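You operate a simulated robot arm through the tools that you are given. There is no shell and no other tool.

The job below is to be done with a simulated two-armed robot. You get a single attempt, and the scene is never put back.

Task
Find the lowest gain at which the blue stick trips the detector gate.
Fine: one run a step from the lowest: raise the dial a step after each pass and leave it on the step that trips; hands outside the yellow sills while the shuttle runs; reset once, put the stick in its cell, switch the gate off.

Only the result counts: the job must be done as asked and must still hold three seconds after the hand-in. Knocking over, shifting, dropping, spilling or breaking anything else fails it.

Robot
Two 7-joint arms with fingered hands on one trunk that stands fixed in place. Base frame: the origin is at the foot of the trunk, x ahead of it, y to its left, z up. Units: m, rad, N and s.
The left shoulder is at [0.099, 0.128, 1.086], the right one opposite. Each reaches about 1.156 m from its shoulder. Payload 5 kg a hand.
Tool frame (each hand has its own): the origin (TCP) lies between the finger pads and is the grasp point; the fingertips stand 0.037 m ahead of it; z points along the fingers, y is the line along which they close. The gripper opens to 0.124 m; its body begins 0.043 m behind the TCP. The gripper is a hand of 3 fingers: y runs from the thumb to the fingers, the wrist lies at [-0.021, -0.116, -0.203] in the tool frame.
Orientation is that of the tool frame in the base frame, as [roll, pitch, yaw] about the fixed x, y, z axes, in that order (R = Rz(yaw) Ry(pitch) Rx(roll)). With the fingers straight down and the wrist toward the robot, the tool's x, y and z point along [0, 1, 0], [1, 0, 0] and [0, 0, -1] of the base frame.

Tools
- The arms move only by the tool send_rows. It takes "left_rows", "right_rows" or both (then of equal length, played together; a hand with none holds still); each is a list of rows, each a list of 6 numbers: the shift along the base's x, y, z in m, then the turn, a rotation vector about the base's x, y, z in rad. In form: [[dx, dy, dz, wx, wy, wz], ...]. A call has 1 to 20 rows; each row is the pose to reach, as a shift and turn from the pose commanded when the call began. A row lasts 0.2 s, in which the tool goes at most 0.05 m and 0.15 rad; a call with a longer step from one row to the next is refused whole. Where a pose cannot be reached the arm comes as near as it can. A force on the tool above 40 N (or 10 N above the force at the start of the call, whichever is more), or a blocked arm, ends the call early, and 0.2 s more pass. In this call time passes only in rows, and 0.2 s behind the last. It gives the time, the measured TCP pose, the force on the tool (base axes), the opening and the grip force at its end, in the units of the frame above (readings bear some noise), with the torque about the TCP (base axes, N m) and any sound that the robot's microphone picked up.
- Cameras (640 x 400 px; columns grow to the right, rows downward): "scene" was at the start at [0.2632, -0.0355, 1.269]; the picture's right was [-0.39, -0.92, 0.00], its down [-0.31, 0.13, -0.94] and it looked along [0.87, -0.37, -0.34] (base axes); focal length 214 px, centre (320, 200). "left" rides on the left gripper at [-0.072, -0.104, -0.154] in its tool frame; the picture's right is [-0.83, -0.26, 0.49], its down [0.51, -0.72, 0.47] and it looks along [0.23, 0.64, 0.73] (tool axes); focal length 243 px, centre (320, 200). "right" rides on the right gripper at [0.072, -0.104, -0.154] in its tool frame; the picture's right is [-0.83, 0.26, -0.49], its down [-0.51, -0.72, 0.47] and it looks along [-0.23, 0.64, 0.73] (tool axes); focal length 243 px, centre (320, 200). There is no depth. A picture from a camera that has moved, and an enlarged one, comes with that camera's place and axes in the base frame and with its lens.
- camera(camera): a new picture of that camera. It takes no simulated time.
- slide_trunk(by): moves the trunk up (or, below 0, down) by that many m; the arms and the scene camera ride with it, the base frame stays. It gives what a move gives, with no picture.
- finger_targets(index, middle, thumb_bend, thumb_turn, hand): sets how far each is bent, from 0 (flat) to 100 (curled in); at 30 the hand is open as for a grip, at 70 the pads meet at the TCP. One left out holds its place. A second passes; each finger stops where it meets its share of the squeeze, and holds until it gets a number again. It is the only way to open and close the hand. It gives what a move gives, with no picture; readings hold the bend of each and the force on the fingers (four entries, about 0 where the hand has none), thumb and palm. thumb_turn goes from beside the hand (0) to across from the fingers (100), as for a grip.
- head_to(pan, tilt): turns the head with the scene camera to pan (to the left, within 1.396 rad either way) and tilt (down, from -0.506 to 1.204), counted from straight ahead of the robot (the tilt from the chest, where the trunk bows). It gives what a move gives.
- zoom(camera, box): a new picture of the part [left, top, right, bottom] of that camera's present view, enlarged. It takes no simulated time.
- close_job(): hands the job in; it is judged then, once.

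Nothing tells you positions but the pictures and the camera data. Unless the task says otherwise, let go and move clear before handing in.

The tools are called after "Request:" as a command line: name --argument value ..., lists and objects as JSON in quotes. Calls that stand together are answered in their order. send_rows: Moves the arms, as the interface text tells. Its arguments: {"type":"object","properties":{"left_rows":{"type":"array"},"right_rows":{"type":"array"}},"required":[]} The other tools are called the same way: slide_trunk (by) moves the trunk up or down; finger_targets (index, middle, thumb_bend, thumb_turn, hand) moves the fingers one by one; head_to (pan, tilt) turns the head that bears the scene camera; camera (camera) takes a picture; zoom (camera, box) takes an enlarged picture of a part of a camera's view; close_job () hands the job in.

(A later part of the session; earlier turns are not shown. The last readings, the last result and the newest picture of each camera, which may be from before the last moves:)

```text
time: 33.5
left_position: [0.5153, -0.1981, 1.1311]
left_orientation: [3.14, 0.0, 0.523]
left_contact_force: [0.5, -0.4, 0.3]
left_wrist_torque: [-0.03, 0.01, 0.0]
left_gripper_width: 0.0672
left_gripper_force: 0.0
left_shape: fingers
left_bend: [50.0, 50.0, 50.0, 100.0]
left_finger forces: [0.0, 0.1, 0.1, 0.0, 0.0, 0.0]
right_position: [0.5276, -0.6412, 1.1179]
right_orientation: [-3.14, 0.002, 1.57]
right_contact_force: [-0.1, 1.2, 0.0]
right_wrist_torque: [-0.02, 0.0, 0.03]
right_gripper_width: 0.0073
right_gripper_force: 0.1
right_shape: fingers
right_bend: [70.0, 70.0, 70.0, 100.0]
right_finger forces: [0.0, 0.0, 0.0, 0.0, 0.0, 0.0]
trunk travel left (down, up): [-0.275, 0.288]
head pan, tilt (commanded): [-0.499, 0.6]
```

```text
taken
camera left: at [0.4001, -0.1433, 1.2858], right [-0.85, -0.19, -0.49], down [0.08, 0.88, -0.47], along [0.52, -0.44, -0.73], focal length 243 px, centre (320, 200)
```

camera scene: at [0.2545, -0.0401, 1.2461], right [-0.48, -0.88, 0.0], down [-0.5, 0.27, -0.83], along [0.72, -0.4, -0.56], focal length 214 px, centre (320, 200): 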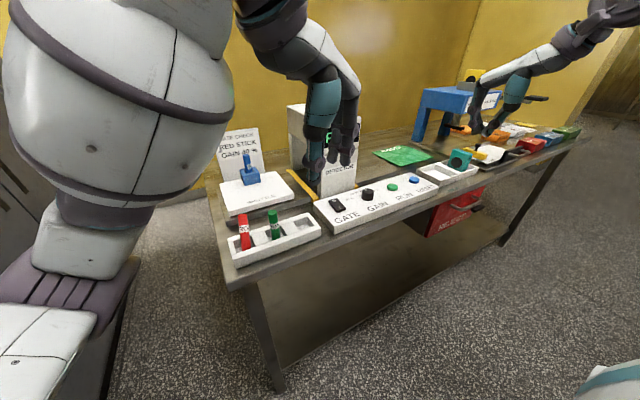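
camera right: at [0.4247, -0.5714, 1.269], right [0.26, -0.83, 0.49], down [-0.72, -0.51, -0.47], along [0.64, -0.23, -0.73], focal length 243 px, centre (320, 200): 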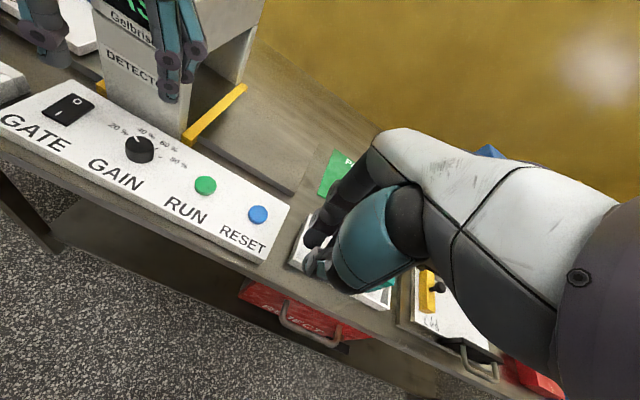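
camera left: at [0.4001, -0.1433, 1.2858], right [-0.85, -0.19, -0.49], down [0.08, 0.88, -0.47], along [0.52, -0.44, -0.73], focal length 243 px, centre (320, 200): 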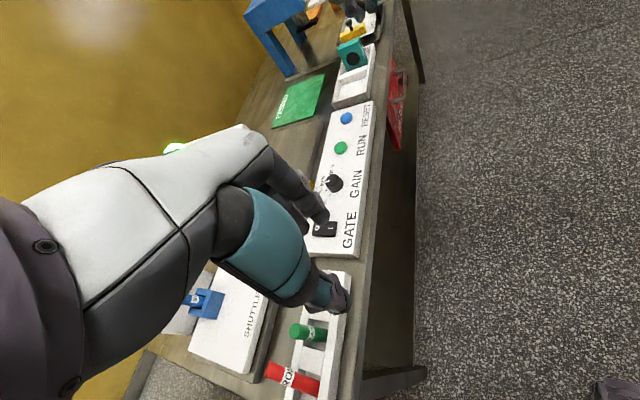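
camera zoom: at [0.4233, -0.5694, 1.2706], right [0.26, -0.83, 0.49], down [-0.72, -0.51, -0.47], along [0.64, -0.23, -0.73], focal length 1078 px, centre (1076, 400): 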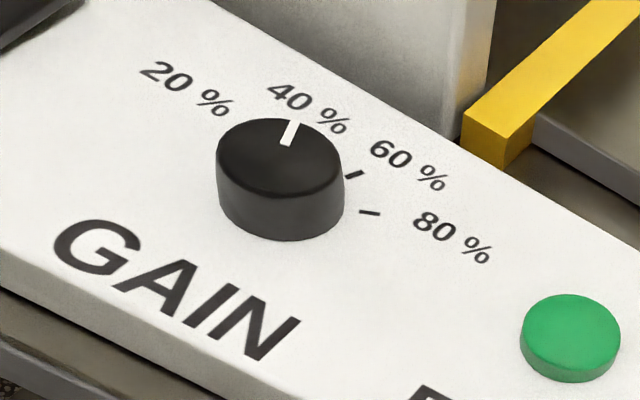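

The mark now points at 40 % (about 20° left of straight ahead). I move the left hand further out of the way and bring the right index back over RUN.

Request:
send_rows --left_rows '[[-0.01, 0.035, 0.01, 0, 0, 0], [-0.02, 0.07, 0.02, 0, 0, 0], [-0.03, 0.105, 0.03, 0, 0, 0], [-0.035, 0.14, 0.04, 0, 0, 0], [-0.035, 0.16, 0.05, 0, 0, 0], [-0.035, 0.16, 0.05, 0, 0, 0]]' --right_rows '[[0.02, 0.03, -0.02, 0, 0, 0], [0.045, 0.06, -0.04, 0, 0, 0], [0.065, 0.09, -0.065, 0, 0, 0], [0.085, 0.12, -0.085, 0, 0, 0], [0.0985, 0.14, -0.1, 0, 0, 0], [0.0985, 0.14, -0.12, 0, 0, 0]]'

Request:
camera --camera "scene"

Request:
zoom --camera "right" --box '[150, 170, 400, 330]'

```text
time: 34.9
left_position: [0.4802, -0.0373, 1.1802]
left_orientation: [3.141, 0.001, 0.522]
left_contact_force: [0.9, -0.2, 0.1]
left_wrist_torque: [-0.03, 0.0, -0.02]
left_gripper_width: 0.0673
left_gripper_force: 0.0
left_shape: fingers
left_bend: [50.0, 50.0, 50.0, 100.0]
left_finger forces: [0.1, 0.0, 0.0, 0.1, 0.0, 0.1]
right_position: [0.6272, -0.501, 0.9961]
right_orientation: [3.141, 0.001, 1.572]
right_contact_force: [0.0, 0.8, -0.6]
right_wrist_torque: [-0.01, 0.05, -0.01]
right_gripper_width: 0.0073
right_gripper_force: 0.1
right_shape: fingers
right_bend: [70.0, 70.0, 70.0, 100.0]
right_finger forces: [0.1, 0.0, 0.0, 0.0, 0.1, 0.0]
trunk travel left (down, up): [-0.275, 0.288]
head pan, tilt (commanded): [-0.499, 0.6]
```

```text
taken
camera scene: at [0.2549, -0.0413, 1.246], right [-0.48, -0.88, 0.0], down [-0.5, 0.27, -0.83], along [0.72, -0.39, -0.56], focal length 214 px, centre (320, 200)
```

scene: 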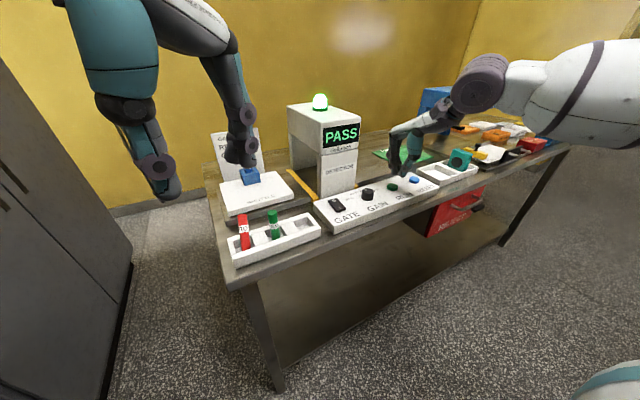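

```text
2.50 times, centred on (275, 250) of right
camera zoom: at [0.5231, -0.4301, 1.1484], right [0.26, -0.83, 0.49], down [-0.72, -0.51, -0.47], along [0.64, -0.23, -0.73], focal length 606 px, centre (432, 75)
```

zoom: 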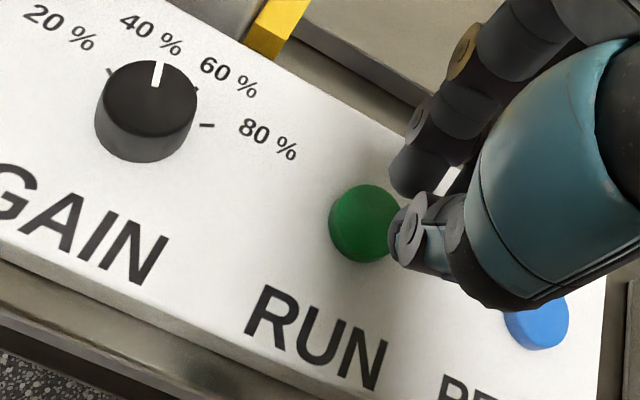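

The dial reads 40 % and the right index is over RUN. I press it.

Request:
send_rows --right_rows '[[0, 0, -0.015, 0, 0, 0], [0, 0, -0.028, 0, 0, 0], [0, 0, -0.035, 0, 0, 0], [0, 0, -0.039, 0, 0, 0]]'

Request:
zoom --camera "scene" --box '[270, 80, 430, 220]'

```text
time: 35.9
left_position: [0.4794, -0.0399, 1.1785]
left_orientation: [-3.141, -0.002, 0.523]
left_contact_force: [-0.1, 0.8, -0.7]
left_wrist_torque: [0.02, 0.02, 0.0]
left_gripper_width: 0.0672
left_gripper_force: 0.0
left_shape: fingers
left_bend: [50.0, 50.0, 50.0, 100.0]
left_finger forces: [0.1, 0.0, 0.0, 0.0, 0.0, 0.0]
right_position: [0.6261, -0.5025, 0.9578]
right_orientation: [3.141, -0.001, 1.572]
right_contact_force: [0.7, -0.2, 1.1]
right_wrist_torque: [-0.02, -0.01, 0.03]
right_gripper_width: 0.007
right_gripper_force: 0.6
right_shape: fingers
right_bend: [70.0, 70.0, 70.0, 100.0]
right_finger forces: [1.6, 0.0, 0.1, 0.0, 0.0, 0.0]
trunk travel left (down, up): [-0.275, 0.288]
head pan, tilt (commanded): [-0.499, 0.6]
```

```text
2.86 times, centred on (350, 150) of scene
camera zoom: at [0.2549, -0.0415, 1.246], right [-0.48, -0.88, 0.0], down [-0.5, 0.27, -0.83], along [0.72, -0.4, -0.56], focal length 613 px, centre (234, 343)
```

zoom: 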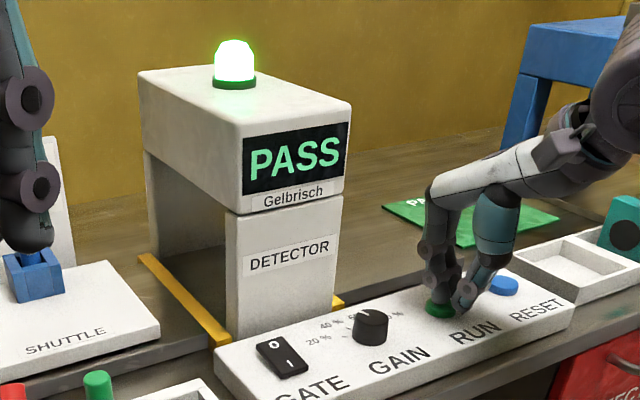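

The finger rests on the button with 1.6 N but no click yet; I press about 2 mm more.

Request:
send_rows --right_rows '[[0, 0, -0.001, 0, 0, 0], [0, 0, -0.002, 0, 0, 0]]'

Request:
zoom --camera "scene" --box '[270, 80, 430, 220]'

```text
time: 36.5
left_position: [0.4792, -0.0399, 1.1791]
left_orientation: [-3.141, 0.0, 0.524]
left_contact_force: [-0.1, 0.0, 0.0]
left_wrist_torque: [-0.01, -0.01, -0.01]
left_gripper_width: 0.0671
left_gripper_force: 0.0
left_shape: fingers
left_bend: [50.0, 50.0, 50.0, 100.0]
left_finger forces: [0.0, 0.0, 0.0, 0.0, 0.1, 0.0]
right_position: [0.6266, -0.5026, 0.955]
right_orientation: [3.14, 0.001, 1.57]
right_contact_force: [0.7, -1.3, 2.8]
right_wrist_torque: [0.0, -0.08, 0.01]
right_gripper_width: 0.0073
right_gripper_force: 1.6
right_shape: fingers
right_bend: [70.0, 70.0, 70.0, 100.0]
right_finger forces: [2.9, 0.1, 0.1, 0.0, 0.0, 0.1]
trunk travel left (down, up): [-0.275, 0.288]
head pan, tilt (commanded): [-0.499, 0.6]
heard: click
```

```text
2.86 times, centred on (350, 150) of scene
camera zoom: at [0.2549, -0.0416, 1.246], right [-0.48, -0.88, 0.0], down [-0.5, 0.27, -0.83], along [0.72, -0.4, -0.56], focal length 613 px, centre (234, 343)
```

zoom: 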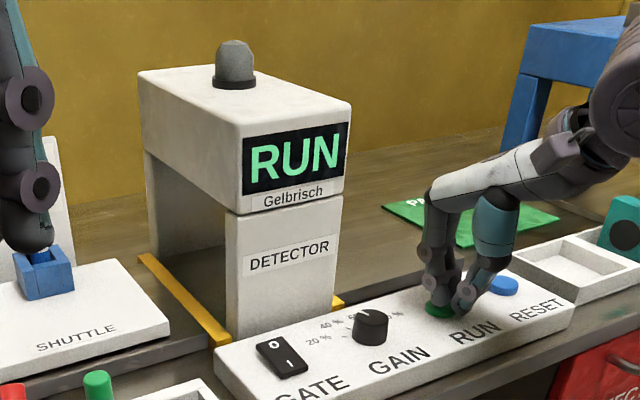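

Click and RUN. I lift the right hand away again and wait through the pass.

Request:
send_rows --right_rows '[[0, 0, 0.03, 0, 0, 0], [-0.02, -0.01, 0.065, 0, 0, 0], [-0.05, -0.025, 0.09, 0, 0, 0], [-0.06, -0.03, 0.1, 0, 0, 0], [-0.06, -0.03, 0.1, 0, 0, 0], [-0.06, -0.03, 0.1, 0, 0, 0], [-0.06, -0.03, 0.1, 0, 0, 0], [-0.06, -0.03, 0.1, 0, 0, 0], [-0.06, -0.03, 0.1, 0, 0, 0], [-0.06, -0.03, 0.1, 0, 0, 0], [-0.06, -0.03, 0.1, 0, 0, 0], [-0.06, -0.03, 0.1, 0, 0, 0], [-0.06, -0.03, 0.1, 0, 0, 0], [-0.06, -0.03, 0.1, 0, 0, 0], [-0.06, -0.03, 0.1, 0, 0, 0], [-0.06, -0.03, 0.1, 0, 0, 0], [-0.06, -0.03, 0.1, 0, 0, 0], [-0.06, -0.03, 0.1, 0, 0, 0], [-0.06, -0.03, 0.1, 0, 0, 0], [-0.06, -0.03, 0.1, 0, 0, 0]]'

Request:
camera --camera "scene"

```text
time: 40.7
left_position: [0.4802, -0.0391, 1.1793]
left_orientation: [-3.141, -0.001, 0.523]
left_contact_force: [-0.6, -0.1, 0.5]
left_wrist_torque: [-0.01, -0.02, 0.0]
left_gripper_width: 0.0673
left_gripper_force: 0.0
left_shape: fingers
left_bend: [50.0, 50.0, 50.0, 100.0]
left_finger forces: [0.1, 0.1, 0.0, 0.1, 0.0, 0.0]
right_position: [0.5663, -0.5308, 1.0555]
right_orientation: [-3.141, -0.001, 1.57]
right_contact_force: [0.0, -0.2, 0.5]
right_wrist_torque: [-0.03, -0.02, -0.02]
right_gripper_width: 0.0072
right_gripper_force: 0.0
right_shape: fingers
right_bend: [70.0, 70.0, 70.0, 100.0]
right_finger forces: [0.0, 0.2, 0.0, 0.0, 0.0, 0.0]
trunk travel left (down, up): [-0.275, 0.288]
head pan, tilt (commanded): [-0.499, 0.6]
```

```text
taken
camera scene: at [0.255, -0.0416, 1.246], right [-0.48, -0.88, 0.0], down [-0.5, 0.27, -0.83], along [0.72, -0.4, -0.56], focal length 214 px, centre (320, 200)
```

scene: 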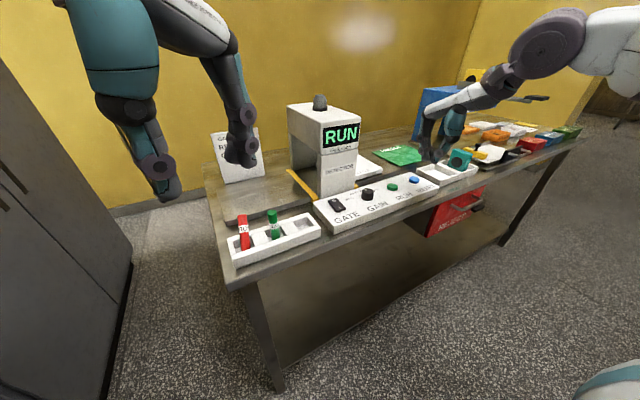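

The shuttle has passed to the right side, still RUN. The red stick in the rack looks slightly different in this view, so I check it closely.

Request:
zoom --camera "scene" --box '[215, 190, 335, 280]'

Request:
camera --camera "left"

```text
4.44 times, centred on (275, 235) of scene
camera zoom: at [0.255, -0.0416, 1.246], right [-0.48, -0.88, 0.0], down [-0.5, 0.27, -0.83], along [0.72, -0.4, -0.56], focal length 953 px, centre (520, 44)
```

zoom: 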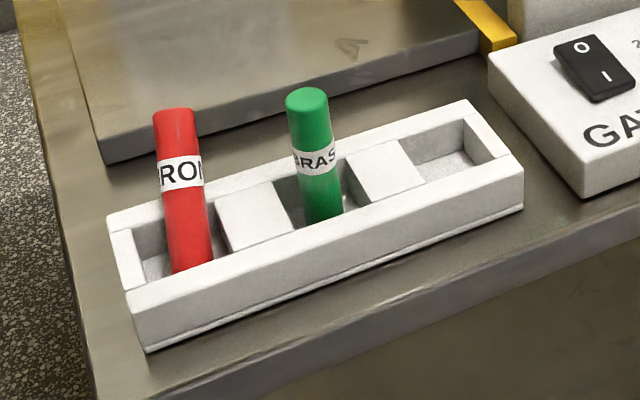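

```text
taken
camera left: at [0.3654, 0.0156, 1.334], right [-0.85, -0.19, -0.49], down [0.08, 0.88, -0.47], along [0.52, -0.44, -0.73], focal length 243 px, centre (320, 200)
```

left: 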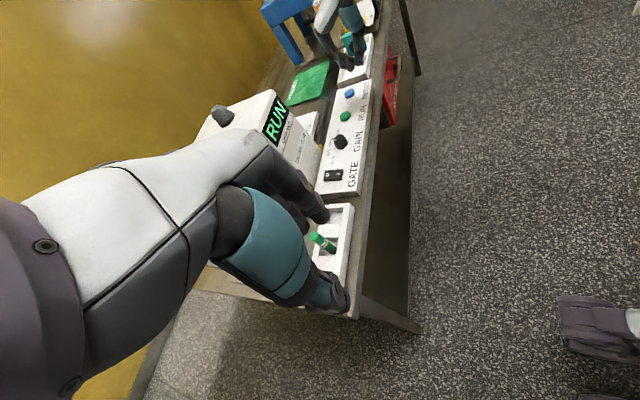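

The red stick in the rack now leans back in its cell, so my left forearm must have brushed it during the dial turn; I'll set it upright again later and keep that arm higher. First I let the run finish without moving.

Request:
send_rows --right_rows '[[0, 0, 0, 0, 0, 0], [0, 0, 0, 0, 0, 0], [0, 0, 0, 0, 0, 0], [0, 0, 0, 0, 0, 0], [0, 0, 0, 0, 0, 0], [0, 0, 0, 0, 0, 0], [0, 0, 0, 0, 0, 0], [0, 0, 0, 0, 0, 0], [0, 0, 0, 0, 0, 0], [0, 0, 0, 0, 0, 0], [0, 0, 0, 0, 0, 0], [0, 0, 0, 0, 0, 0], [0, 0, 0, 0, 0, 0], [0, 0, 0, 0, 0, 0], [0, 0, 0, 0, 0, 0], [0, 0, 0, 0, 0, 0], [0, 0, 0, 0, 0, 0], [0, 0, 0, 0, 0, 0], [0, 0, 0, 0, 0, 0], [0, 0, 0, 0, 0, 0]]'

Request:
camera --camera "scene"

```text
time: 44.9
left_position: [0.4798, -0.0392, 1.1792]
left_orientation: [-3.14, -0.001, 0.521]
left_contact_force: [0.2, 0.0, 0.6]
left_wrist_torque: [0.03, -0.01, -0.01]
left_gripper_width: 0.0671
left_gripper_force: 0.0
left_shape: fingers
left_bend: [50.0, 50.0, 50.0, 100.0]
left_finger forces: [0.1, 0.0, 0.0, 0.0, 0.1, 0.0]
right_position: [0.5648, -0.532, 1.0544]
right_orientation: [3.142, 0.001, 1.571]
right_contact_force: [0.4, -0.1, 0.0]
right_wrist_torque: [0.02, 0.0, 0.0]
right_gripper_width: 0.0076
right_gripper_force: 0.1
right_shape: fingers
right_bend: [70.0, 70.0, 70.0, 100.0]
right_finger forces: [0.1, 0.0, 0.0, 0.0, 0.1, 0.1]
trunk travel left (down, up): [-0.275, 0.288]
head pan, tilt (commanded): [-0.499, 0.6]
```

```text
taken
camera scene: at [0.255, -0.0416, 1.246], right [-0.48, -0.88, 0.0], down [-0.5, 0.27, -0.83], along [0.72, -0.4, -0.56], focal length 214 px, centre (320, 200)
```

scene: 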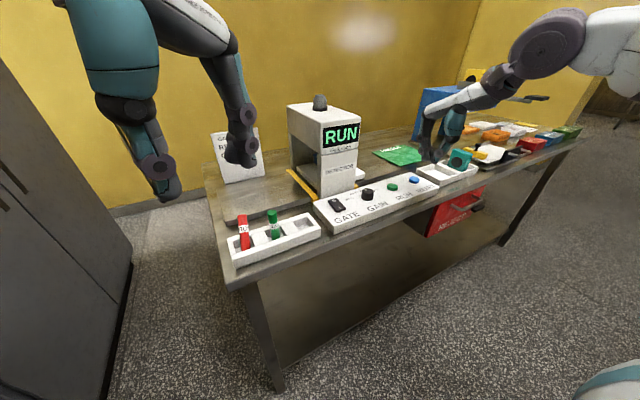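

The shuttle is on its way back under the gate, still RUN. I wait another four seconds.

Request:
send_rows --right_rows '[[0, 0, 0, 0, 0, 0], [0, 0, 0, 0, 0, 0], [0, 0, 0, 0, 0, 0], [0, 0, 0, 0, 0, 0], [0, 0, 0, 0, 0, 0], [0, 0, 0, 0, 0, 0], [0, 0, 0, 0, 0, 0], [0, 0, 0, 0, 0, 0], [0, 0, 0, 0, 0, 0], [0, 0, 0, 0, 0, 0], [0, 0, 0, 0, 0, 0], [0, 0, 0, 0, 0, 0], [0, 0, 0, 0, 0, 0], [0, 0, 0, 0, 0, 0], [0, 0, 0, 0, 0, 0], [0, 0, 0, 0, 0, 0], [0, 0, 0, 0, 0, 0], [0, 0, 0, 0, 0, 0], [0, 0, 0, 0, 0, 0], [0, 0, 0, 0, 0, 0]]'

Request:
camera --camera "scene"

```text
time: 49.1
left_position: [0.4792, -0.0383, 1.1801]
left_orientation: [-3.141, 0.0, 0.524]
left_contact_force: [-0.1, -1.0, 0.4]
left_wrist_torque: [0.01, 0.0, 0.01]
left_gripper_width: 0.0673
left_gripper_force: 0.0
left_shape: fingers
left_bend: [50.0, 50.0, 50.0, 100.0]
left_finger forces: [0.1, 0.1, 0.1, 0.0, 0.1, 0.0]
right_position: [0.5666, -0.5306, 1.0556]
right_orientation: [-3.141, 0.0, 1.57]
right_contact_force: [-0.7, 0.7, 0.7]
right_wrist_torque: [-0.01, 0.02, -0.01]
right_gripper_width: 0.0072
right_gripper_force: 0.0
right_shape: fingers
right_bend: [70.0, 70.0, 70.0, 100.0]
right_finger forces: [0.0, 0.0, 0.1, 0.0, 0.1, 0.0]
trunk travel left (down, up): [-0.275, 0.288]
head pan, tilt (commanded): [-0.499, 0.6]
```

```text
taken
camera scene: at [0.255, -0.0416, 1.246], right [-0.48, -0.88, 0.0], down [-0.5, 0.27, -0.83], along [0.72, -0.4, -0.56], focal length 214 px, centre (320, 200)
```

scene: 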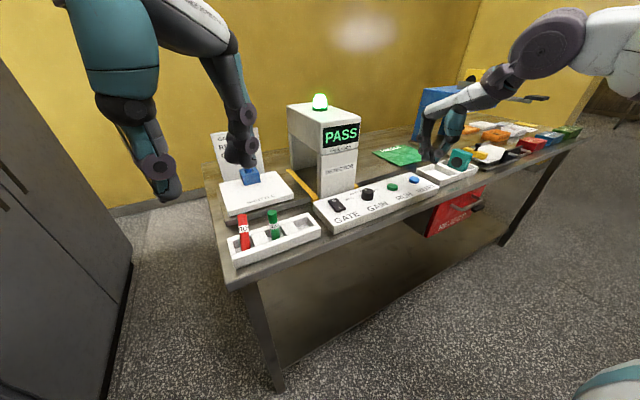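

40 % also gave PASS, so next is 60 %. To keep my arms above the rack I raise the trunk 0.2 m, then look at the red stick from above.

Request:
slide_trunk --by 0.2

Request:
head_to --pan -0.4 --tilt 0.85

Request:
camera --camera "scene"

Request:
camera --camera "left"

```text
time: 51.3
left_position: [0.4811, -0.0384, 1.3791]
left_orientation: [-3.14, -0.001, 0.522]
left_contact_force: [-0.3, 0.0, 0.0]
left_wrist_torque: [-0.01, 0.01, 0.02]
left_gripper_width: 0.0672
left_gripper_force: 0.1
left_shape: fingers
left_bend: [50.0, 50.0, 50.0, 100.0]
left_finger forces: [0.0, 0.0, 0.0, 0.0, 0.1, 0.0]
right_position: [0.5671, -0.531, 1.2545]
right_orientation: [-3.14, 0.0, 1.57]
right_contact_force: [-0.2, 0.2, 0.3]
right_wrist_torque: [-0.02, 0.02, -0.01]
right_gripper_width: 0.0075
right_gripper_force: 0.1
right_shape: fingers
right_bend: [70.0, 70.0, 70.0, 100.0]
right_finger forces: [0.0, 0.0, 0.1, 0.0, 0.1, 0.0]
trunk travel left (down, up): [-0.475, 0.088]
head pan, tilt (commanded): [-0.499, 0.6]
```

```text
time: 52.1
left_position: [0.48, -0.0373, 1.3784]
left_orientation: [-3.141, 0.001, 0.522]
left_contact_force: [-0.5, -0.1, -0.1]
left_wrist_torque: [0.0, 0.0, 0.01]
left_gripper_width: 0.0669
left_gripper_force: 0.0
left_shape: fingers
left_bend: [50.0, 50.0, 50.0, 100.0]
left_finger forces: [0.1, 0.0, 0.1, 0.1, 0.0, 0.0]
right_position: [0.5663, -0.5323, 1.255]
right_orientation: [-3.14, 0.001, 1.572]
right_contact_force: [0.3, 0.0, -0.5]
right_wrist_torque: [-0.01, 0.01, 0.01]
right_gripper_width: 0.0072
right_gripper_force: 0.1
right_shape: fingers
right_bend: [70.0, 70.0, 70.0, 100.0]
right_finger forces: [0.0, 0.1, 0.0, 0.0, 0.0, 0.0]
trunk travel left (down, up): [-0.475, 0.088]
head pan, tilt (commanded): [-0.4, 0.85]
```

```text
taken
camera scene: at [0.1876, -0.0298, 1.439], right [-0.39, -0.92, 0.0], down [-0.69, 0.29, -0.66], along [0.61, -0.26, -0.75], focal length 214 px, centre (320, 200)
```

scene: 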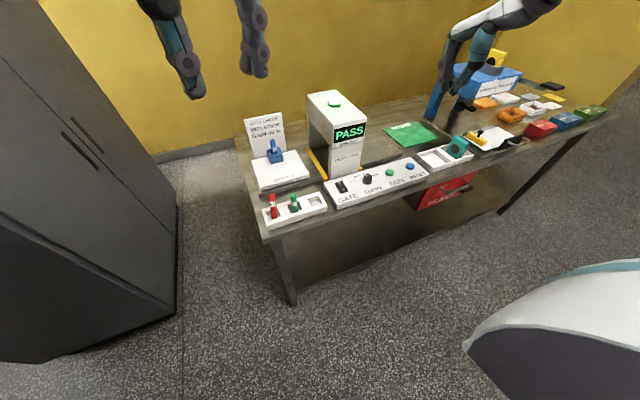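

```text
taken
camera left: at [0.3654, 0.0161, 1.5329], right [-0.85, -0.19, -0.49], down [0.08, 0.88, -0.47], along [0.52, -0.44, -0.73], focal length 243 px, centre (320, 200)
```

left: 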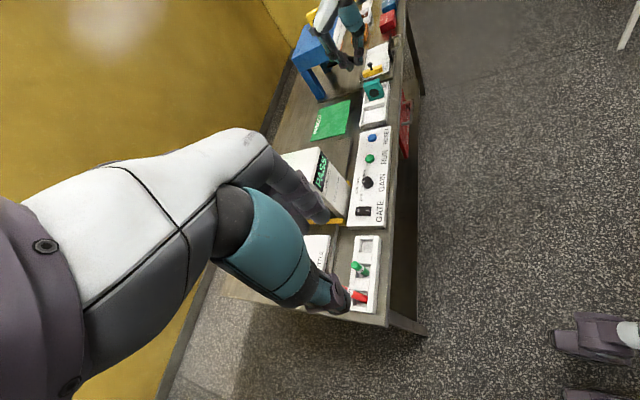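

Request:
zoom --camera "scene" --box '[240, 170, 340, 240]'

Request:
zoom --camera "left" --box '[310, 220, 400, 320]'

```text
5.71 times, centred on (290, 205) of scene
camera zoom: at [0.1876, -0.0298, 1.439], right [-0.39, -0.92, 0.0], down [-0.69, 0.29, -0.66], along [0.61, -0.26, -0.75], focal length 1226 px, centre (491, 171)
```

zoom: 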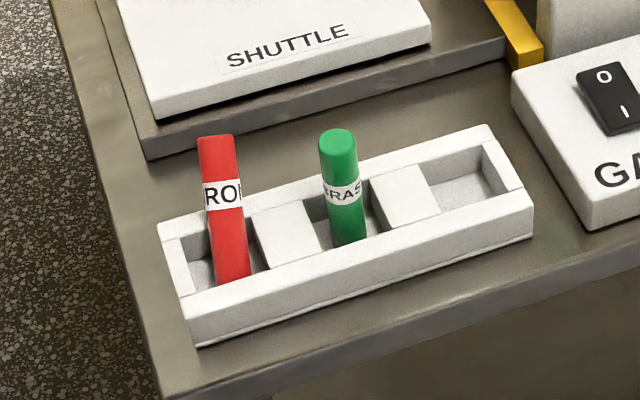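

```text
4.00 times, centred on (355, 270) of left
camera zoom: at [0.3654, 0.0161, 1.5329], right [-0.85, -0.19, -0.49], down [0.08, 0.88, -0.47], along [0.52, -0.44, -0.73], focal length 970 px, centre (180, -80)
```

zoom: 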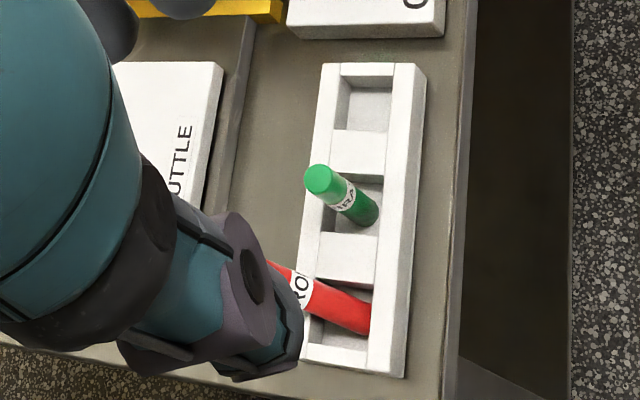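

The red stick is leaning on its cell's back wall; I will right it. For the dial I'd rather use the right arm, tilted from the front with fingers to the right, so no forearm passes the rack; I test that posture in free air now.

Request:
send_rows --right_rows '[[-0.01, 0.01, 0, 0, 0, -0.14], [-0.02, 0.02, 0, 0, 0, -0.28], [-0.03, 0.03, 0, 0, 0, -0.42], [-0.04, 0.04, 0, 0, 0, -0.56], [-0.04, 0.05, 0, 0, 0, -0.7], [-0.04, 0.06, 0, 0, 0, -0.84], [-0.04, 0.07, 0, 0, 0, -0.98], [-0.04, 0.08, 0, 0, 0, -1.12], [-0.04, 0.09, 0, 0, 0, -1.22], [-0.04, 0.1, 0, 0, 0, -1.22]]'

Request:
camera --camera "scene"

Request:
camera --camera "right"

```text
time: 54.3
left_position: [0.4803, -0.0374, 1.379]
left_orientation: [-3.141, 0.0, 0.522]
left_contact_force: [0.2, -0.2, -0.1]
left_wrist_torque: [-0.02, -0.02, 0.01]
left_gripper_width: 0.0672
left_gripper_force: 0.0
left_shape: fingers
left_bend: [50.0, 50.0, 50.0, 100.0]
left_finger forces: [0.0, 0.1, 0.0, 0.0, 0.0, 0.0]
right_position: [0.5262, -0.4307, 1.2555]
right_orientation: [3.14, 0.001, 0.35]
right_contact_force: [0.1, 0.4, -0.7]
right_wrist_torque: [0.03, -0.01, -0.02]
right_gripper_width: 0.0075
right_gripper_force: 0.0
right_shape: fingers
right_bend: [70.0, 70.0, 70.0, 100.0]
right_finger forces: [0.1, 0.0, 0.0, 0.0, 0.0, 0.0]
trunk travel left (down, up): [-0.475, 0.088]
head pan, tilt (commanded): [-0.4, 0.85]
```

```text
taken
camera scene: at [0.1871, -0.0293, 1.4391], right [-0.39, -0.92, 0.0], down [-0.69, 0.29, -0.66], along [0.61, -0.26, -0.75], focal length 214 px, centre (320, 200)
```

scene: 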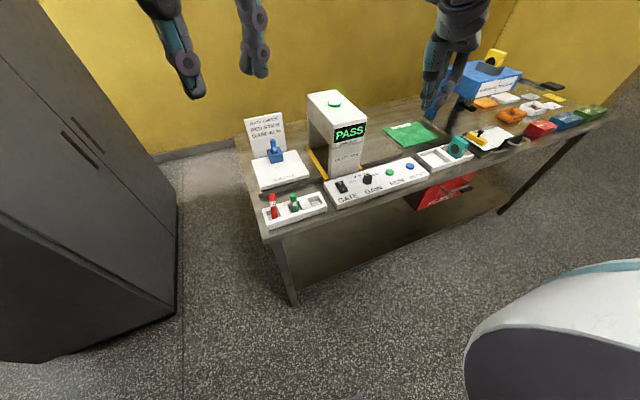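

```text
taken
camera right: at [0.5579, -0.3094, 1.4082], right [-0.69, -0.53, 0.49], down [-0.72, 0.5, -0.47], along [0.0, -0.68, -0.73], focal length 243 px, centre (320, 200)
```

right: 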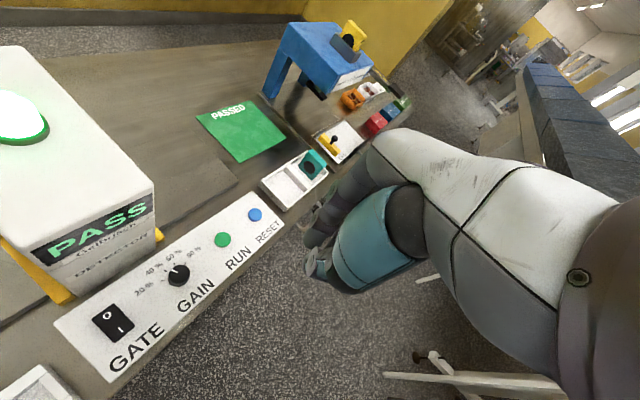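

The right arm takes the -70° yaw easily and its forearm stays over the bench front, away from the rack. I open its fingers for the knob and add a slight forward tilt so its wrist camera keeps clear of the detector (face at x≈0.7025, top at z≈1.10).

Request:
finger_targets --hand "right" --index 48 --middle 48 --thumb_bend 48 --thumb_turn 100

Request:
send_rows --right_rows '[[0.01, 0.01, -0.03, 0, 0, 0.09], [0.02, 0.02, -0.06, 0, 0, 0.175], [0.03, 0.025, -0.09, 0, 0, 0.175]]'

Request:
send_rows --right_rows '[[0, 0, 0, 0.05, -0.0867, 0], [0, 0, 0, 0.1, -0.1733, 0], [0, 0, 0, 0.15, -0.26, 0]]'

Request:
camera --camera "scene"

Request:
camera --camera "right"

Request:
camera --camera "left"

```text
time: 55.3
left_position: [0.4798, -0.0376, 1.3781]
left_orientation: [-3.141, 0.001, 0.521]
left_contact_force: [-0.3, 0.2, -0.1]
left_wrist_torque: [-0.01, 0.0, 0.01]
left_gripper_width: 0.0673
left_gripper_force: 0.0
left_shape: fingers
left_bend: [50.0, 50.0, 50.0, 100.0]
left_finger forces: [0.1, 0.0, 0.0, 0.0, 0.0, 0.0]
right_position: [0.5261, -0.4312, 1.2546]
right_orientation: [3.141, 0.0, 0.35]
right_contact_force: [0.2, 0.0, -0.6]
right_wrist_torque: [-0.04, -0.02, -0.03]
right_gripper_width: 0.073
right_gripper_force: 0.1
right_shape: fingers
right_bend: [48.0, 48.0, 48.0, 100.0]
right_finger forces: [0.0, 0.1, 0.0, 0.1, 0.0, 0.0]
trunk travel left (down, up): [-0.475, 0.088]
head pan, tilt (commanded): [-0.4, 0.85]
```

```text
time: 56.1
left_position: [0.4801, -0.0388, 1.3773]
left_orientation: [3.141, 0.001, 0.52]
left_contact_force: [0.1, 0.1, -0.3]
left_wrist_torque: [-0.03, 0.0, -0.01]
left_gripper_width: 0.0672
left_gripper_force: 0.0
left_shape: fingers
left_bend: [50.0, 50.0, 50.0, 100.0]
left_finger forces: [0.1, 0.0, 0.0, 0.1, 0.1, 0.0]
right_position: [0.5573, -0.4058, 1.163]
right_orientation: [-3.141, -0.002, 0.528]
right_contact_force: [0.9, 0.8, -0.4]
right_wrist_torque: [-0.01, 0.03, -0.03]
right_gripper_width: 0.0731
right_gripper_force: 0.0
right_shape: fingers
right_bend: [48.0, 48.0, 48.0, 100.0]
right_finger forces: [0.0, 0.0, 0.0, 0.0, 0.1, 0.0]
trunk travel left (down, up): [-0.475, 0.088]
head pan, tilt (commanded): [-0.4, 0.85]
```

```text
time: 56.9
left_position: [0.4797, -0.0384, 1.3777]
left_orientation: [-3.139, -0.001, 0.522]
left_contact_force: [0.4, 0.0, -0.7]
left_wrist_torque: [-0.01, -0.03, -0.01]
left_gripper_width: 0.0671
left_gripper_force: 0.1
left_shape: fingers
left_bend: [50.0, 50.0, 50.0, 100.0]
left_finger forces: [0.0, 0.0, 0.0, 0.0, 0.0, 0.1]
right_position: [0.5564, -0.4074, 1.1652]
right_orientation: [3.141, -0.301, 0.525]
right_contact_force: [0.0, 0.0, 0.0]
right_wrist_torque: [0.09, -0.01, 0.04]
right_gripper_width: 0.0734
right_gripper_force: 0.0
right_shape: fingers
right_bend: [48.0, 48.0, 48.0, 100.0]
right_finger forces: [0.0, 0.1, 0.0, 0.0, 0.1, 0.1]
trunk travel left (down, up): [-0.475, 0.088]
head pan, tilt (commanded): [-0.4, 0.85]
```

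```text
taken
camera scene: at [0.1868, -0.031, 1.4391], right [-0.39, -0.92, 0.0], down [-0.69, 0.29, -0.66], along [0.61, -0.26, -0.75], focal length 214 px, centre (320, 200)
```

scene: 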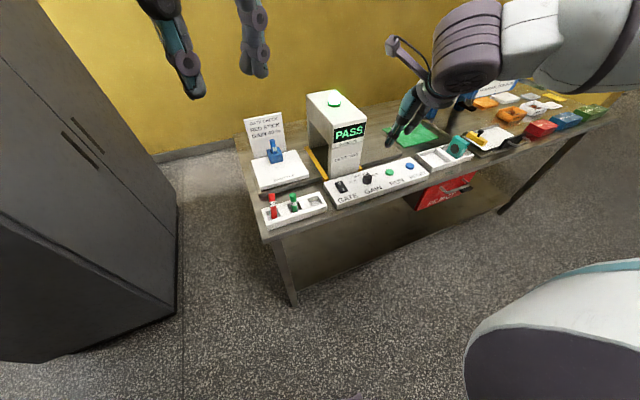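

```text
taken
camera right: at [0.5235, -0.3072, 1.3326], right [-0.68, -0.7, 0.22], down [-0.66, 0.45, -0.6], along [0.32, -0.56, -0.77], focal length 243 px, centre (320, 200)
```

right: 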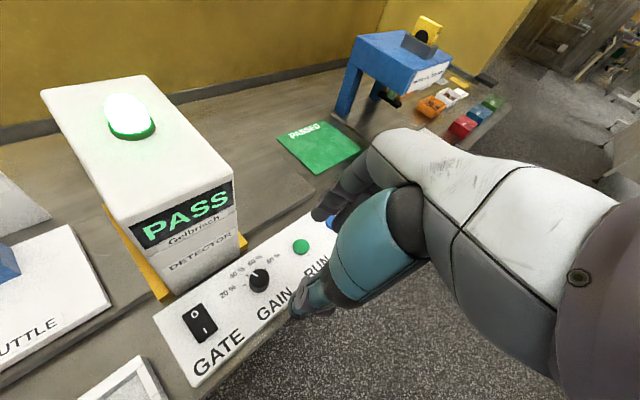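

```text
taken
camera left: at [0.3646, 0.0148, 1.5332], right [-0.85, -0.19, -0.49], down [0.08, 0.88, -0.47], along [0.52, -0.44, -0.73], focal length 243 px, centre (320, 200)
```

left: 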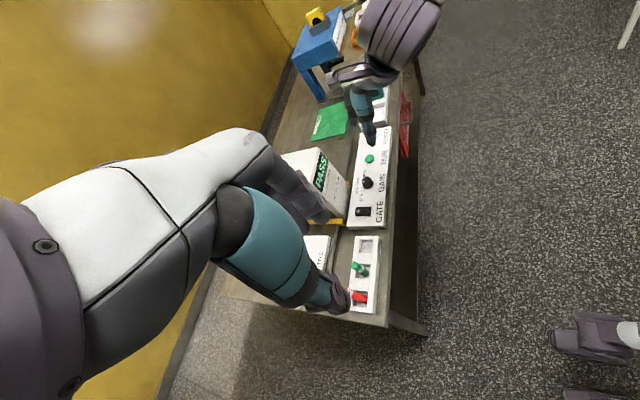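

The posture is reached exactly. Now I bring the right hand to a hover just above the knob.

Request:
send_rows --right_rows '[[0.02, 0.001, -0.035, 0, 0, 0], [0.04, 0.002, -0.075, 0, 0, 0], [0.06, 0.004, -0.115, 0, 0, 0], [0.0704, 0.0044, -0.15, 0, 0, 0]]'

Request:
zoom --camera "left" --box '[300, 80, 440, 240]'

Request:
zoom --camera "right" --box '[180, 160, 440, 360]'

Request:
zoom --camera "scene" --box '[300, 80, 460, 220]'

```text
time: 57.9
left_position: [0.4819, -0.0383, 1.3771]
left_orientation: [-3.139, 0.001, 0.522]
left_contact_force: [-0.4, -0.2, 0.0]
left_wrist_torque: [0.0, 0.0, 0.02]
left_gripper_width: 0.0672
left_gripper_force: 0.1
left_shape: fingers
left_bend: [50.0, 50.0, 50.0, 100.0]
left_finger forces: [0.0, 0.1, 0.0, 0.1, 0.0, 0.1]
right_position: [0.6284, -0.4038, 1.0143]
right_orientation: [3.141, -0.299, 0.526]
right_contact_force: [0.0, 0.5, 0.1]
right_wrist_torque: [0.0, 0.01, 0.0]
right_gripper_width: 0.0734
right_gripper_force: 0.0
right_shape: fingers
right_bend: [48.0, 48.0, 48.0, 100.0]
right_finger forces: [0.1, 0.0, 0.0, 0.0, 0.0, 0.1]
trunk travel left (down, up): [-0.475, 0.088]
head pan, tilt (commanded): [-0.4, 0.85]
```

```text
2.50 times, centred on (370, 160) of left
camera zoom: at [0.3676, 0.0155, 1.5323], right [-0.85, -0.19, -0.49], down [0.08, 0.88, -0.47], along [0.52, -0.44, -0.73], focal length 606 px, centre (195, 300)
```

zoom: 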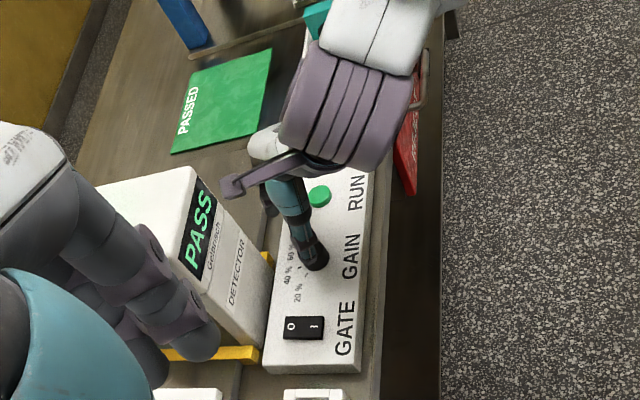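

```text
2.00 times, centred on (310, 260) of right
camera zoom: at [0.5973, -0.3019, 1.1809], right [-0.68, -0.7, 0.23], down [-0.66, 0.45, -0.6], along [0.32, -0.56, -0.77], focal length 485 px, centre (340, 80)
```

zoom: 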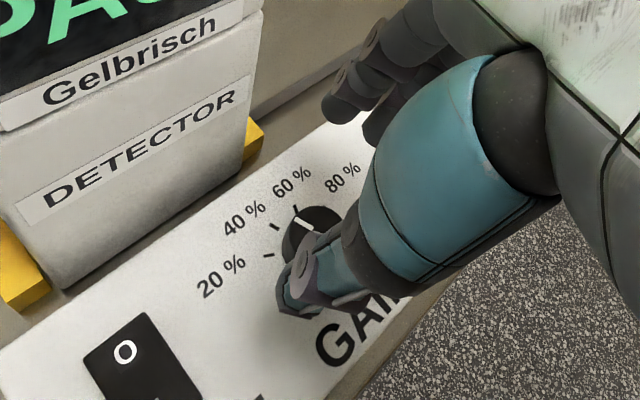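

```text
2.86 times, centred on (380, 150) of scene
camera zoom: at [0.1895, -0.0303, 1.4386], right [-0.39, -0.92, 0.0], down [-0.69, 0.29, -0.66], along [0.61, -0.26, -0.75], focal length 613 px, centre (149, 343)
```

zoom: 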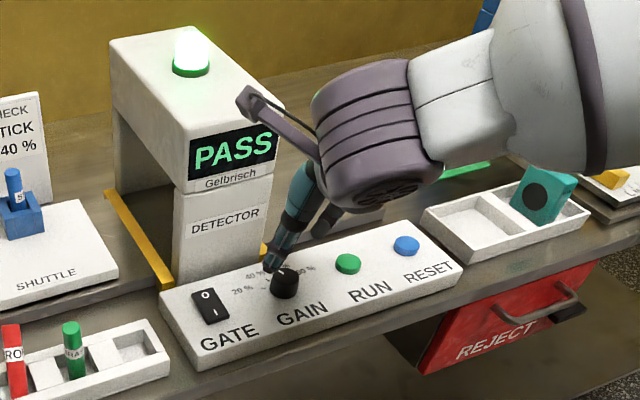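

The fingers straddle the knob with the wrist camera well clear of the detector. I lower onto the knob, then close in steps.

Request:
send_rows --right_rows '[[0, 0, -0.02, 0, 0, 0], [0, 0, -0.038, 0, 0, 0], [0, 0, -0.05, 0, 0, 0], [0, 0, -0.056, 0, 0, 0]]'

Request:
zoom --camera "left" --box '[330, 130, 410, 220]'

Request:
zoom --camera "right" --box '[180, 160, 440, 360]'

Request:
zoom --camera "scene" --box '[330, 120, 430, 220]'

```text
time: 58.9
left_position: [0.4798, -0.0392, 1.3788]
left_orientation: [3.141, 0.0, 0.522]
left_contact_force: [0.5, -0.1, -0.5]
left_wrist_torque: [0.02, 0.0, -0.02]
left_gripper_width: 0.0672
left_gripper_force: 0.2
left_shape: fingers
left_bend: [50.0, 50.0, 50.0, 100.0]
left_finger forces: [0.1, 0.0, 0.0, 0.0, 0.1, 0.1]
right_position: [0.628, -0.4023, 0.9582]
right_orientation: [3.141, -0.3, 0.526]
right_contact_force: [0.5, 0.1, -0.4]
right_wrist_torque: [-0.02, 0.04, -0.02]
right_gripper_width: 0.0733
right_gripper_force: 0.0
right_shape: fingers
right_bend: [48.0, 48.0, 48.0, 100.0]
right_finger forces: [0.0, 0.0, 0.1, 0.1, 0.0, 0.0]
trunk travel left (down, up): [-0.475, 0.088]
head pan, tilt (commanded): [-0.4, 0.85]
```

```text
4.44 times, centred on (370, 175) of left
camera zoom: at [0.3657, 0.0162, 1.5329], right [-0.85, -0.19, -0.49], down [0.08, 0.88, -0.47], along [0.52, -0.44, -0.73], focal length 1078 px, centre (98, 311)
```

zoom: 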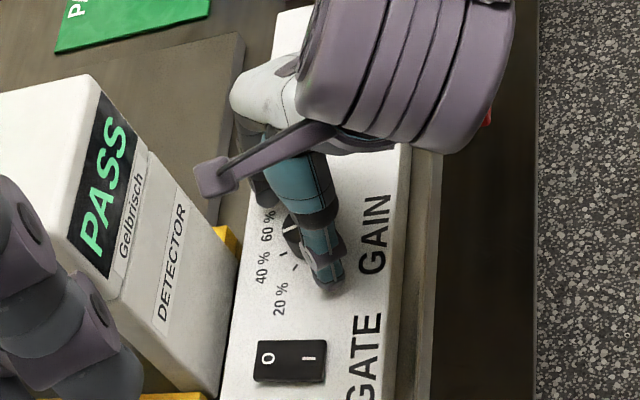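

```text
2.00 times, centred on (310, 260) of right
camera zoom: at [0.5952, -0.3016, 1.1255], right [-0.68, -0.7, 0.22], down [-0.66, 0.45, -0.6], along [0.32, -0.56, -0.77], focal length 485 px, centre (340, 80)
```

zoom: 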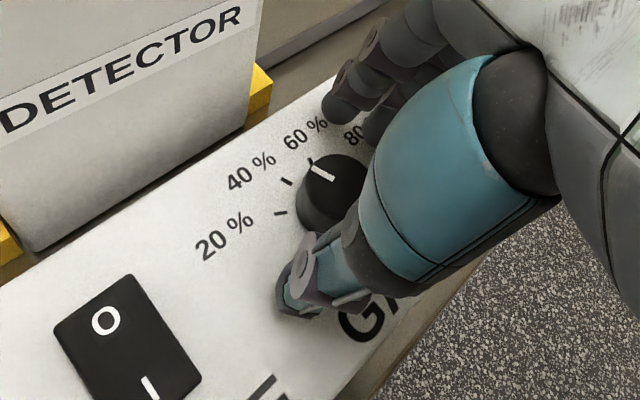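

```text
4.00 times, centred on (380, 170) of scene
camera zoom: at [0.1879, -0.0297, 1.439], right [-0.39, -0.92, 0.0], down [-0.69, 0.29, -0.66], along [0.61, -0.26, -0.75], focal length 858 px, centre (80, 320)
```

zoom: 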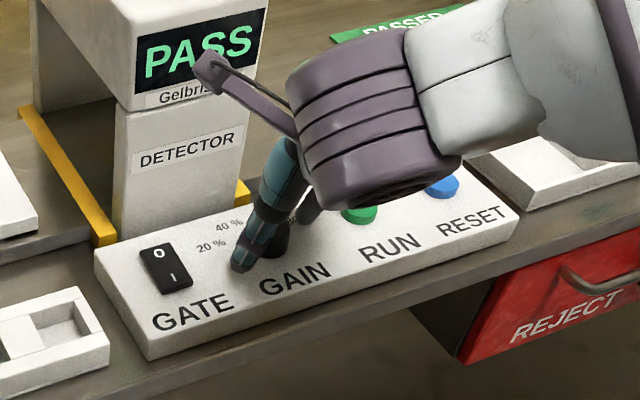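

Before closing I check the dial mark from this angle more closely.

Request:
zoom --camera "right" --box '[270, 200, 370, 280]'

Request:
zoom --camera "left" --box '[350, 165, 390, 205]'

```text
5.00 times, centred on (320, 240) of right
camera zoom: at [0.5952, -0.3016, 1.1255], right [-0.68, -0.7, 0.22], down [-0.66, 0.45, -0.6], along [0.32, -0.56, -0.77], focal length 1213 px, centre (320, 0)
```

zoom: 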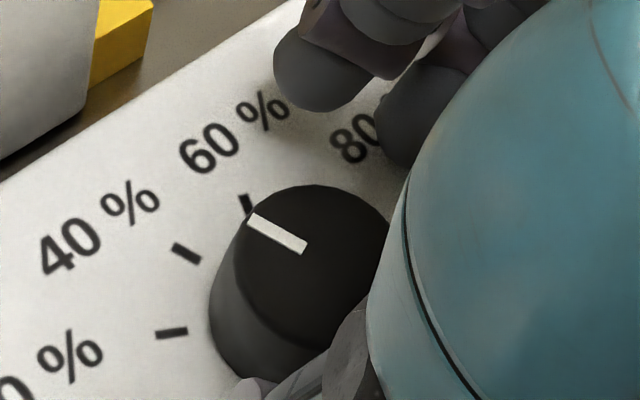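

```text
10.00 times, centred on (370, 185) of left
camera zoom: at [0.3657, 0.0162, 1.5329], right [-0.85, -0.19, -0.49], down [0.08, 0.88, -0.47], along [0.52, -0.44, -0.73], focal length 2426 px, centre (-180, 350)
```

zoom: 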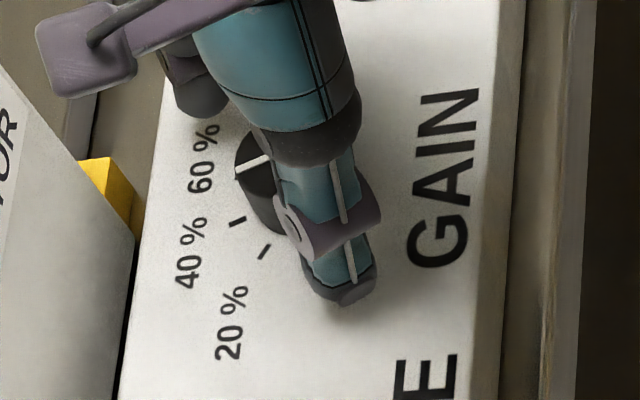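

The mark is parallel to the 40 % tick, as expected. I close the right fingers on the knob.

Request:
finger_targets --hand "right" --index 58 --middle 58 --thumb_bend 58

Request:
finger_targets --hand "right" --index 68 --middle 68 --thumb_bend 68

Request:
zoom --camera "right" --box '[250, 180, 390, 300]'

```text
time: 59.9
left_position: [0.4798, -0.0384, 1.3788]
left_orientation: [-3.141, 0.0, 0.522]
left_contact_force: [0.5, -0.2, 0.5]
left_wrist_torque: [0.03, -0.01, 0.0]
left_gripper_width: 0.0674
left_gripper_force: 0.1
left_shape: fingers
left_bend: [50.0, 50.0, 50.0, 100.0]
left_finger forces: [0.0, 0.0, 0.0, 0.0, 0.0, 0.0]
right_position: [0.6267, -0.4018, 0.9593]
right_orientation: [3.14, -0.3, 0.527]
right_contact_force: [0.3, 0.2, 0.4]
right_wrist_torque: [-0.01, 0.0, 0.0]
right_gripper_width: 0.0464
right_gripper_force: 0.1
right_shape: fingers
right_bend: [57.0, 57.0, 57.0, 100.0]
right_finger forces: [0.1, 0.0, 0.1, 0.1, 0.0, 0.0]
trunk travel left (down, up): [-0.475, 0.088]
head pan, tilt (commanded): [-0.4, 0.85]
```

```text
time: 60.9
left_position: [0.4802, -0.0385, 1.3778]
left_orientation: [3.141, -0.001, 0.522]
left_contact_force: [0.1, 0.4, -1.5]
left_wrist_torque: [0.01, -0.03, 0.0]
left_gripper_width: 0.0675
left_gripper_force: 0.1
left_shape: fingers
left_bend: [50.0, 50.0, 50.0, 100.0]
left_finger forces: [0.0, 0.0, 0.1, 0.0, 0.0, 0.1]
right_position: [0.6262, -0.4038, 0.9583]
right_orientation: [3.14, -0.3, 0.527]
right_contact_force: [1.6, -2.8, 0.6]
right_wrist_torque: [-0.11, -0.03, 0.0]
right_gripper_width: 0.0306
right_gripper_force: 8.8
right_shape: fingers
right_bend: [63.0, 64.0, 63.0, 100.0]
right_finger forces: [5.1, 5.6, 0.1, 0.0, 7.7, 0.1]
trunk travel left (down, up): [-0.475, 0.088]
head pan, tilt (commanded): [-0.4, 0.85]
```

```text
3.33 times, centred on (320, 240) of right
camera zoom: at [0.595, -0.3019, 1.1256], right [-0.68, -0.7, 0.23], down [-0.66, 0.45, -0.6], along [0.32, -0.56, -0.77], focal length 809 px, centre (320, 67)
```

zoom: 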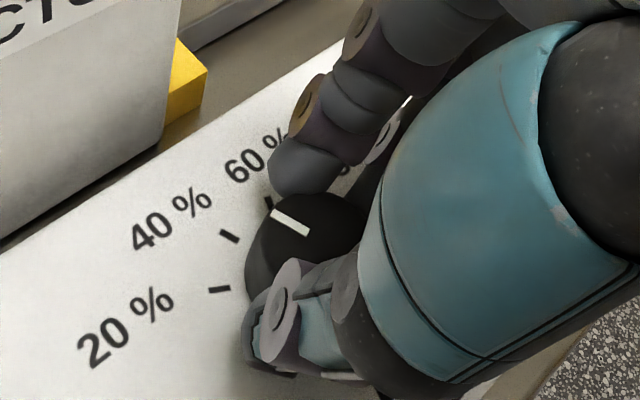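

The grip is even on all three fingers. I turn the knob 40° clockwise about its axis.

Request:
send_rows --right_rows '[[-0.0003, 0.0007, 0, 0, 0, -0.1167], [-0.0005, 0.0015, 0, 0, 0, -0.2333], [-0.0006, 0.0022, 0, 0, 0, -0.35], [-0.0006, 0.003, 0, 0, 0, -0.4667], [-0.0005, 0.0038, 0, 0, 0, -0.5833], [-0.0004, 0.0045, 0, 0, 0, -0.7]]'

Request:
zoom --camera "right" --box '[230, 160, 390, 300]'

Request:
zoom --camera "scene" --box '[300, 80, 460, 220]'

Request:
zoom --camera "left" --box '[300, 100, 420, 220]'

```text
time: 62.3
left_position: [0.4797, -0.0395, 1.3782]
left_orientation: [-3.139, 0.0, 0.522]
left_contact_force: [0.1, -0.3, -0.1]
left_wrist_torque: [0.01, -0.01, -0.01]
left_gripper_width: 0.0674
left_gripper_force: 0.1
left_shape: fingers
left_bend: [50.0, 50.0, 50.0, 100.0]
left_finger forces: [0.1, 0.0, 0.0, 0.0, 0.0, 0.0]
right_position: [0.6253, -0.3977, 0.9582]
right_orientation: [-3.141, -0.3, -0.176]
right_contact_force: [1.2, -0.3, 1.3]
right_wrist_torque: [-0.01, -0.02, 0.04]
right_gripper_width: 0.0305
right_gripper_force: 9.6
right_shape: fingers
right_bend: [63.0, 65.0, 63.0, 100.0]
right_finger forces: [5.4, 4.8, 0.0, 0.1, 9.1, 0.0]
trunk travel left (down, up): [-0.475, 0.088]
head pan, tilt (commanded): [-0.4, 0.85]
```

```text
2.86 times, centred on (310, 230) of right
camera zoom: at [0.6671, -0.3019, 1.1259], right [-0.97, -0.09, 0.22], down [-0.21, 0.77, -0.6], along [-0.12, -0.63, -0.77], focal length 693 px, centre (349, 114)
```

zoom: 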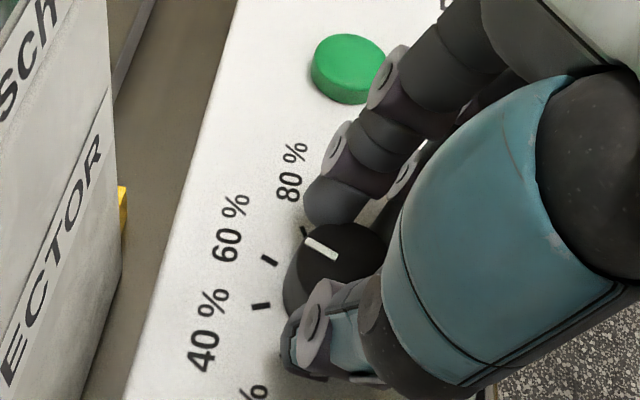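

```text
2.86 times, centred on (380, 150) of scene
camera zoom: at [0.1872, -0.0314, 1.4391], right [-0.39, -0.92, 0.0], down [-0.69, 0.29, -0.66], along [0.61, -0.26, -0.75], focal length 613 px, centre (149, 343)
```

zoom: 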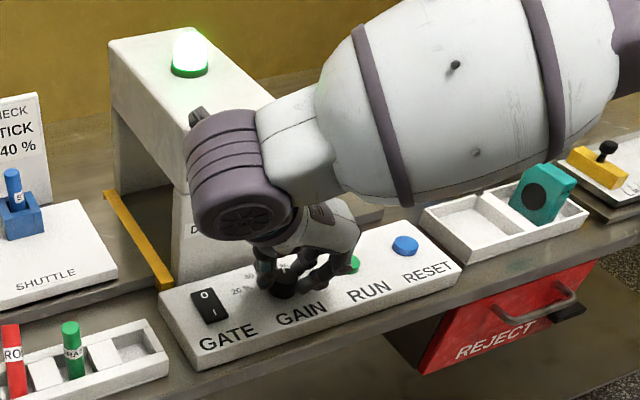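

```text
3.33 times, centred on (360, 160) of left
camera zoom: at [0.3649, 0.0144, 1.5331], right [-0.85, -0.19, -0.49], down [0.08, 0.88, -0.47], along [0.52, -0.44, -0.73], focal length 809 px, centre (187, 333)
```

zoom: 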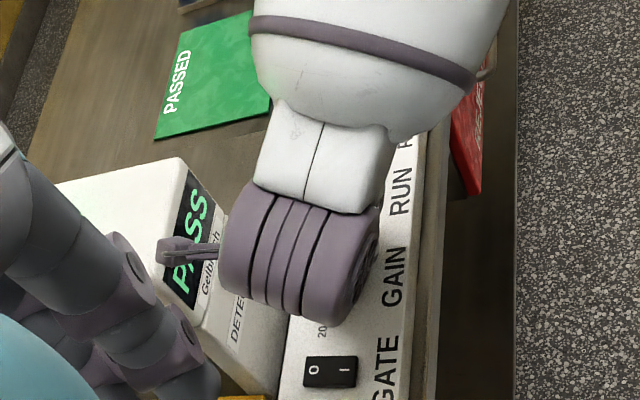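

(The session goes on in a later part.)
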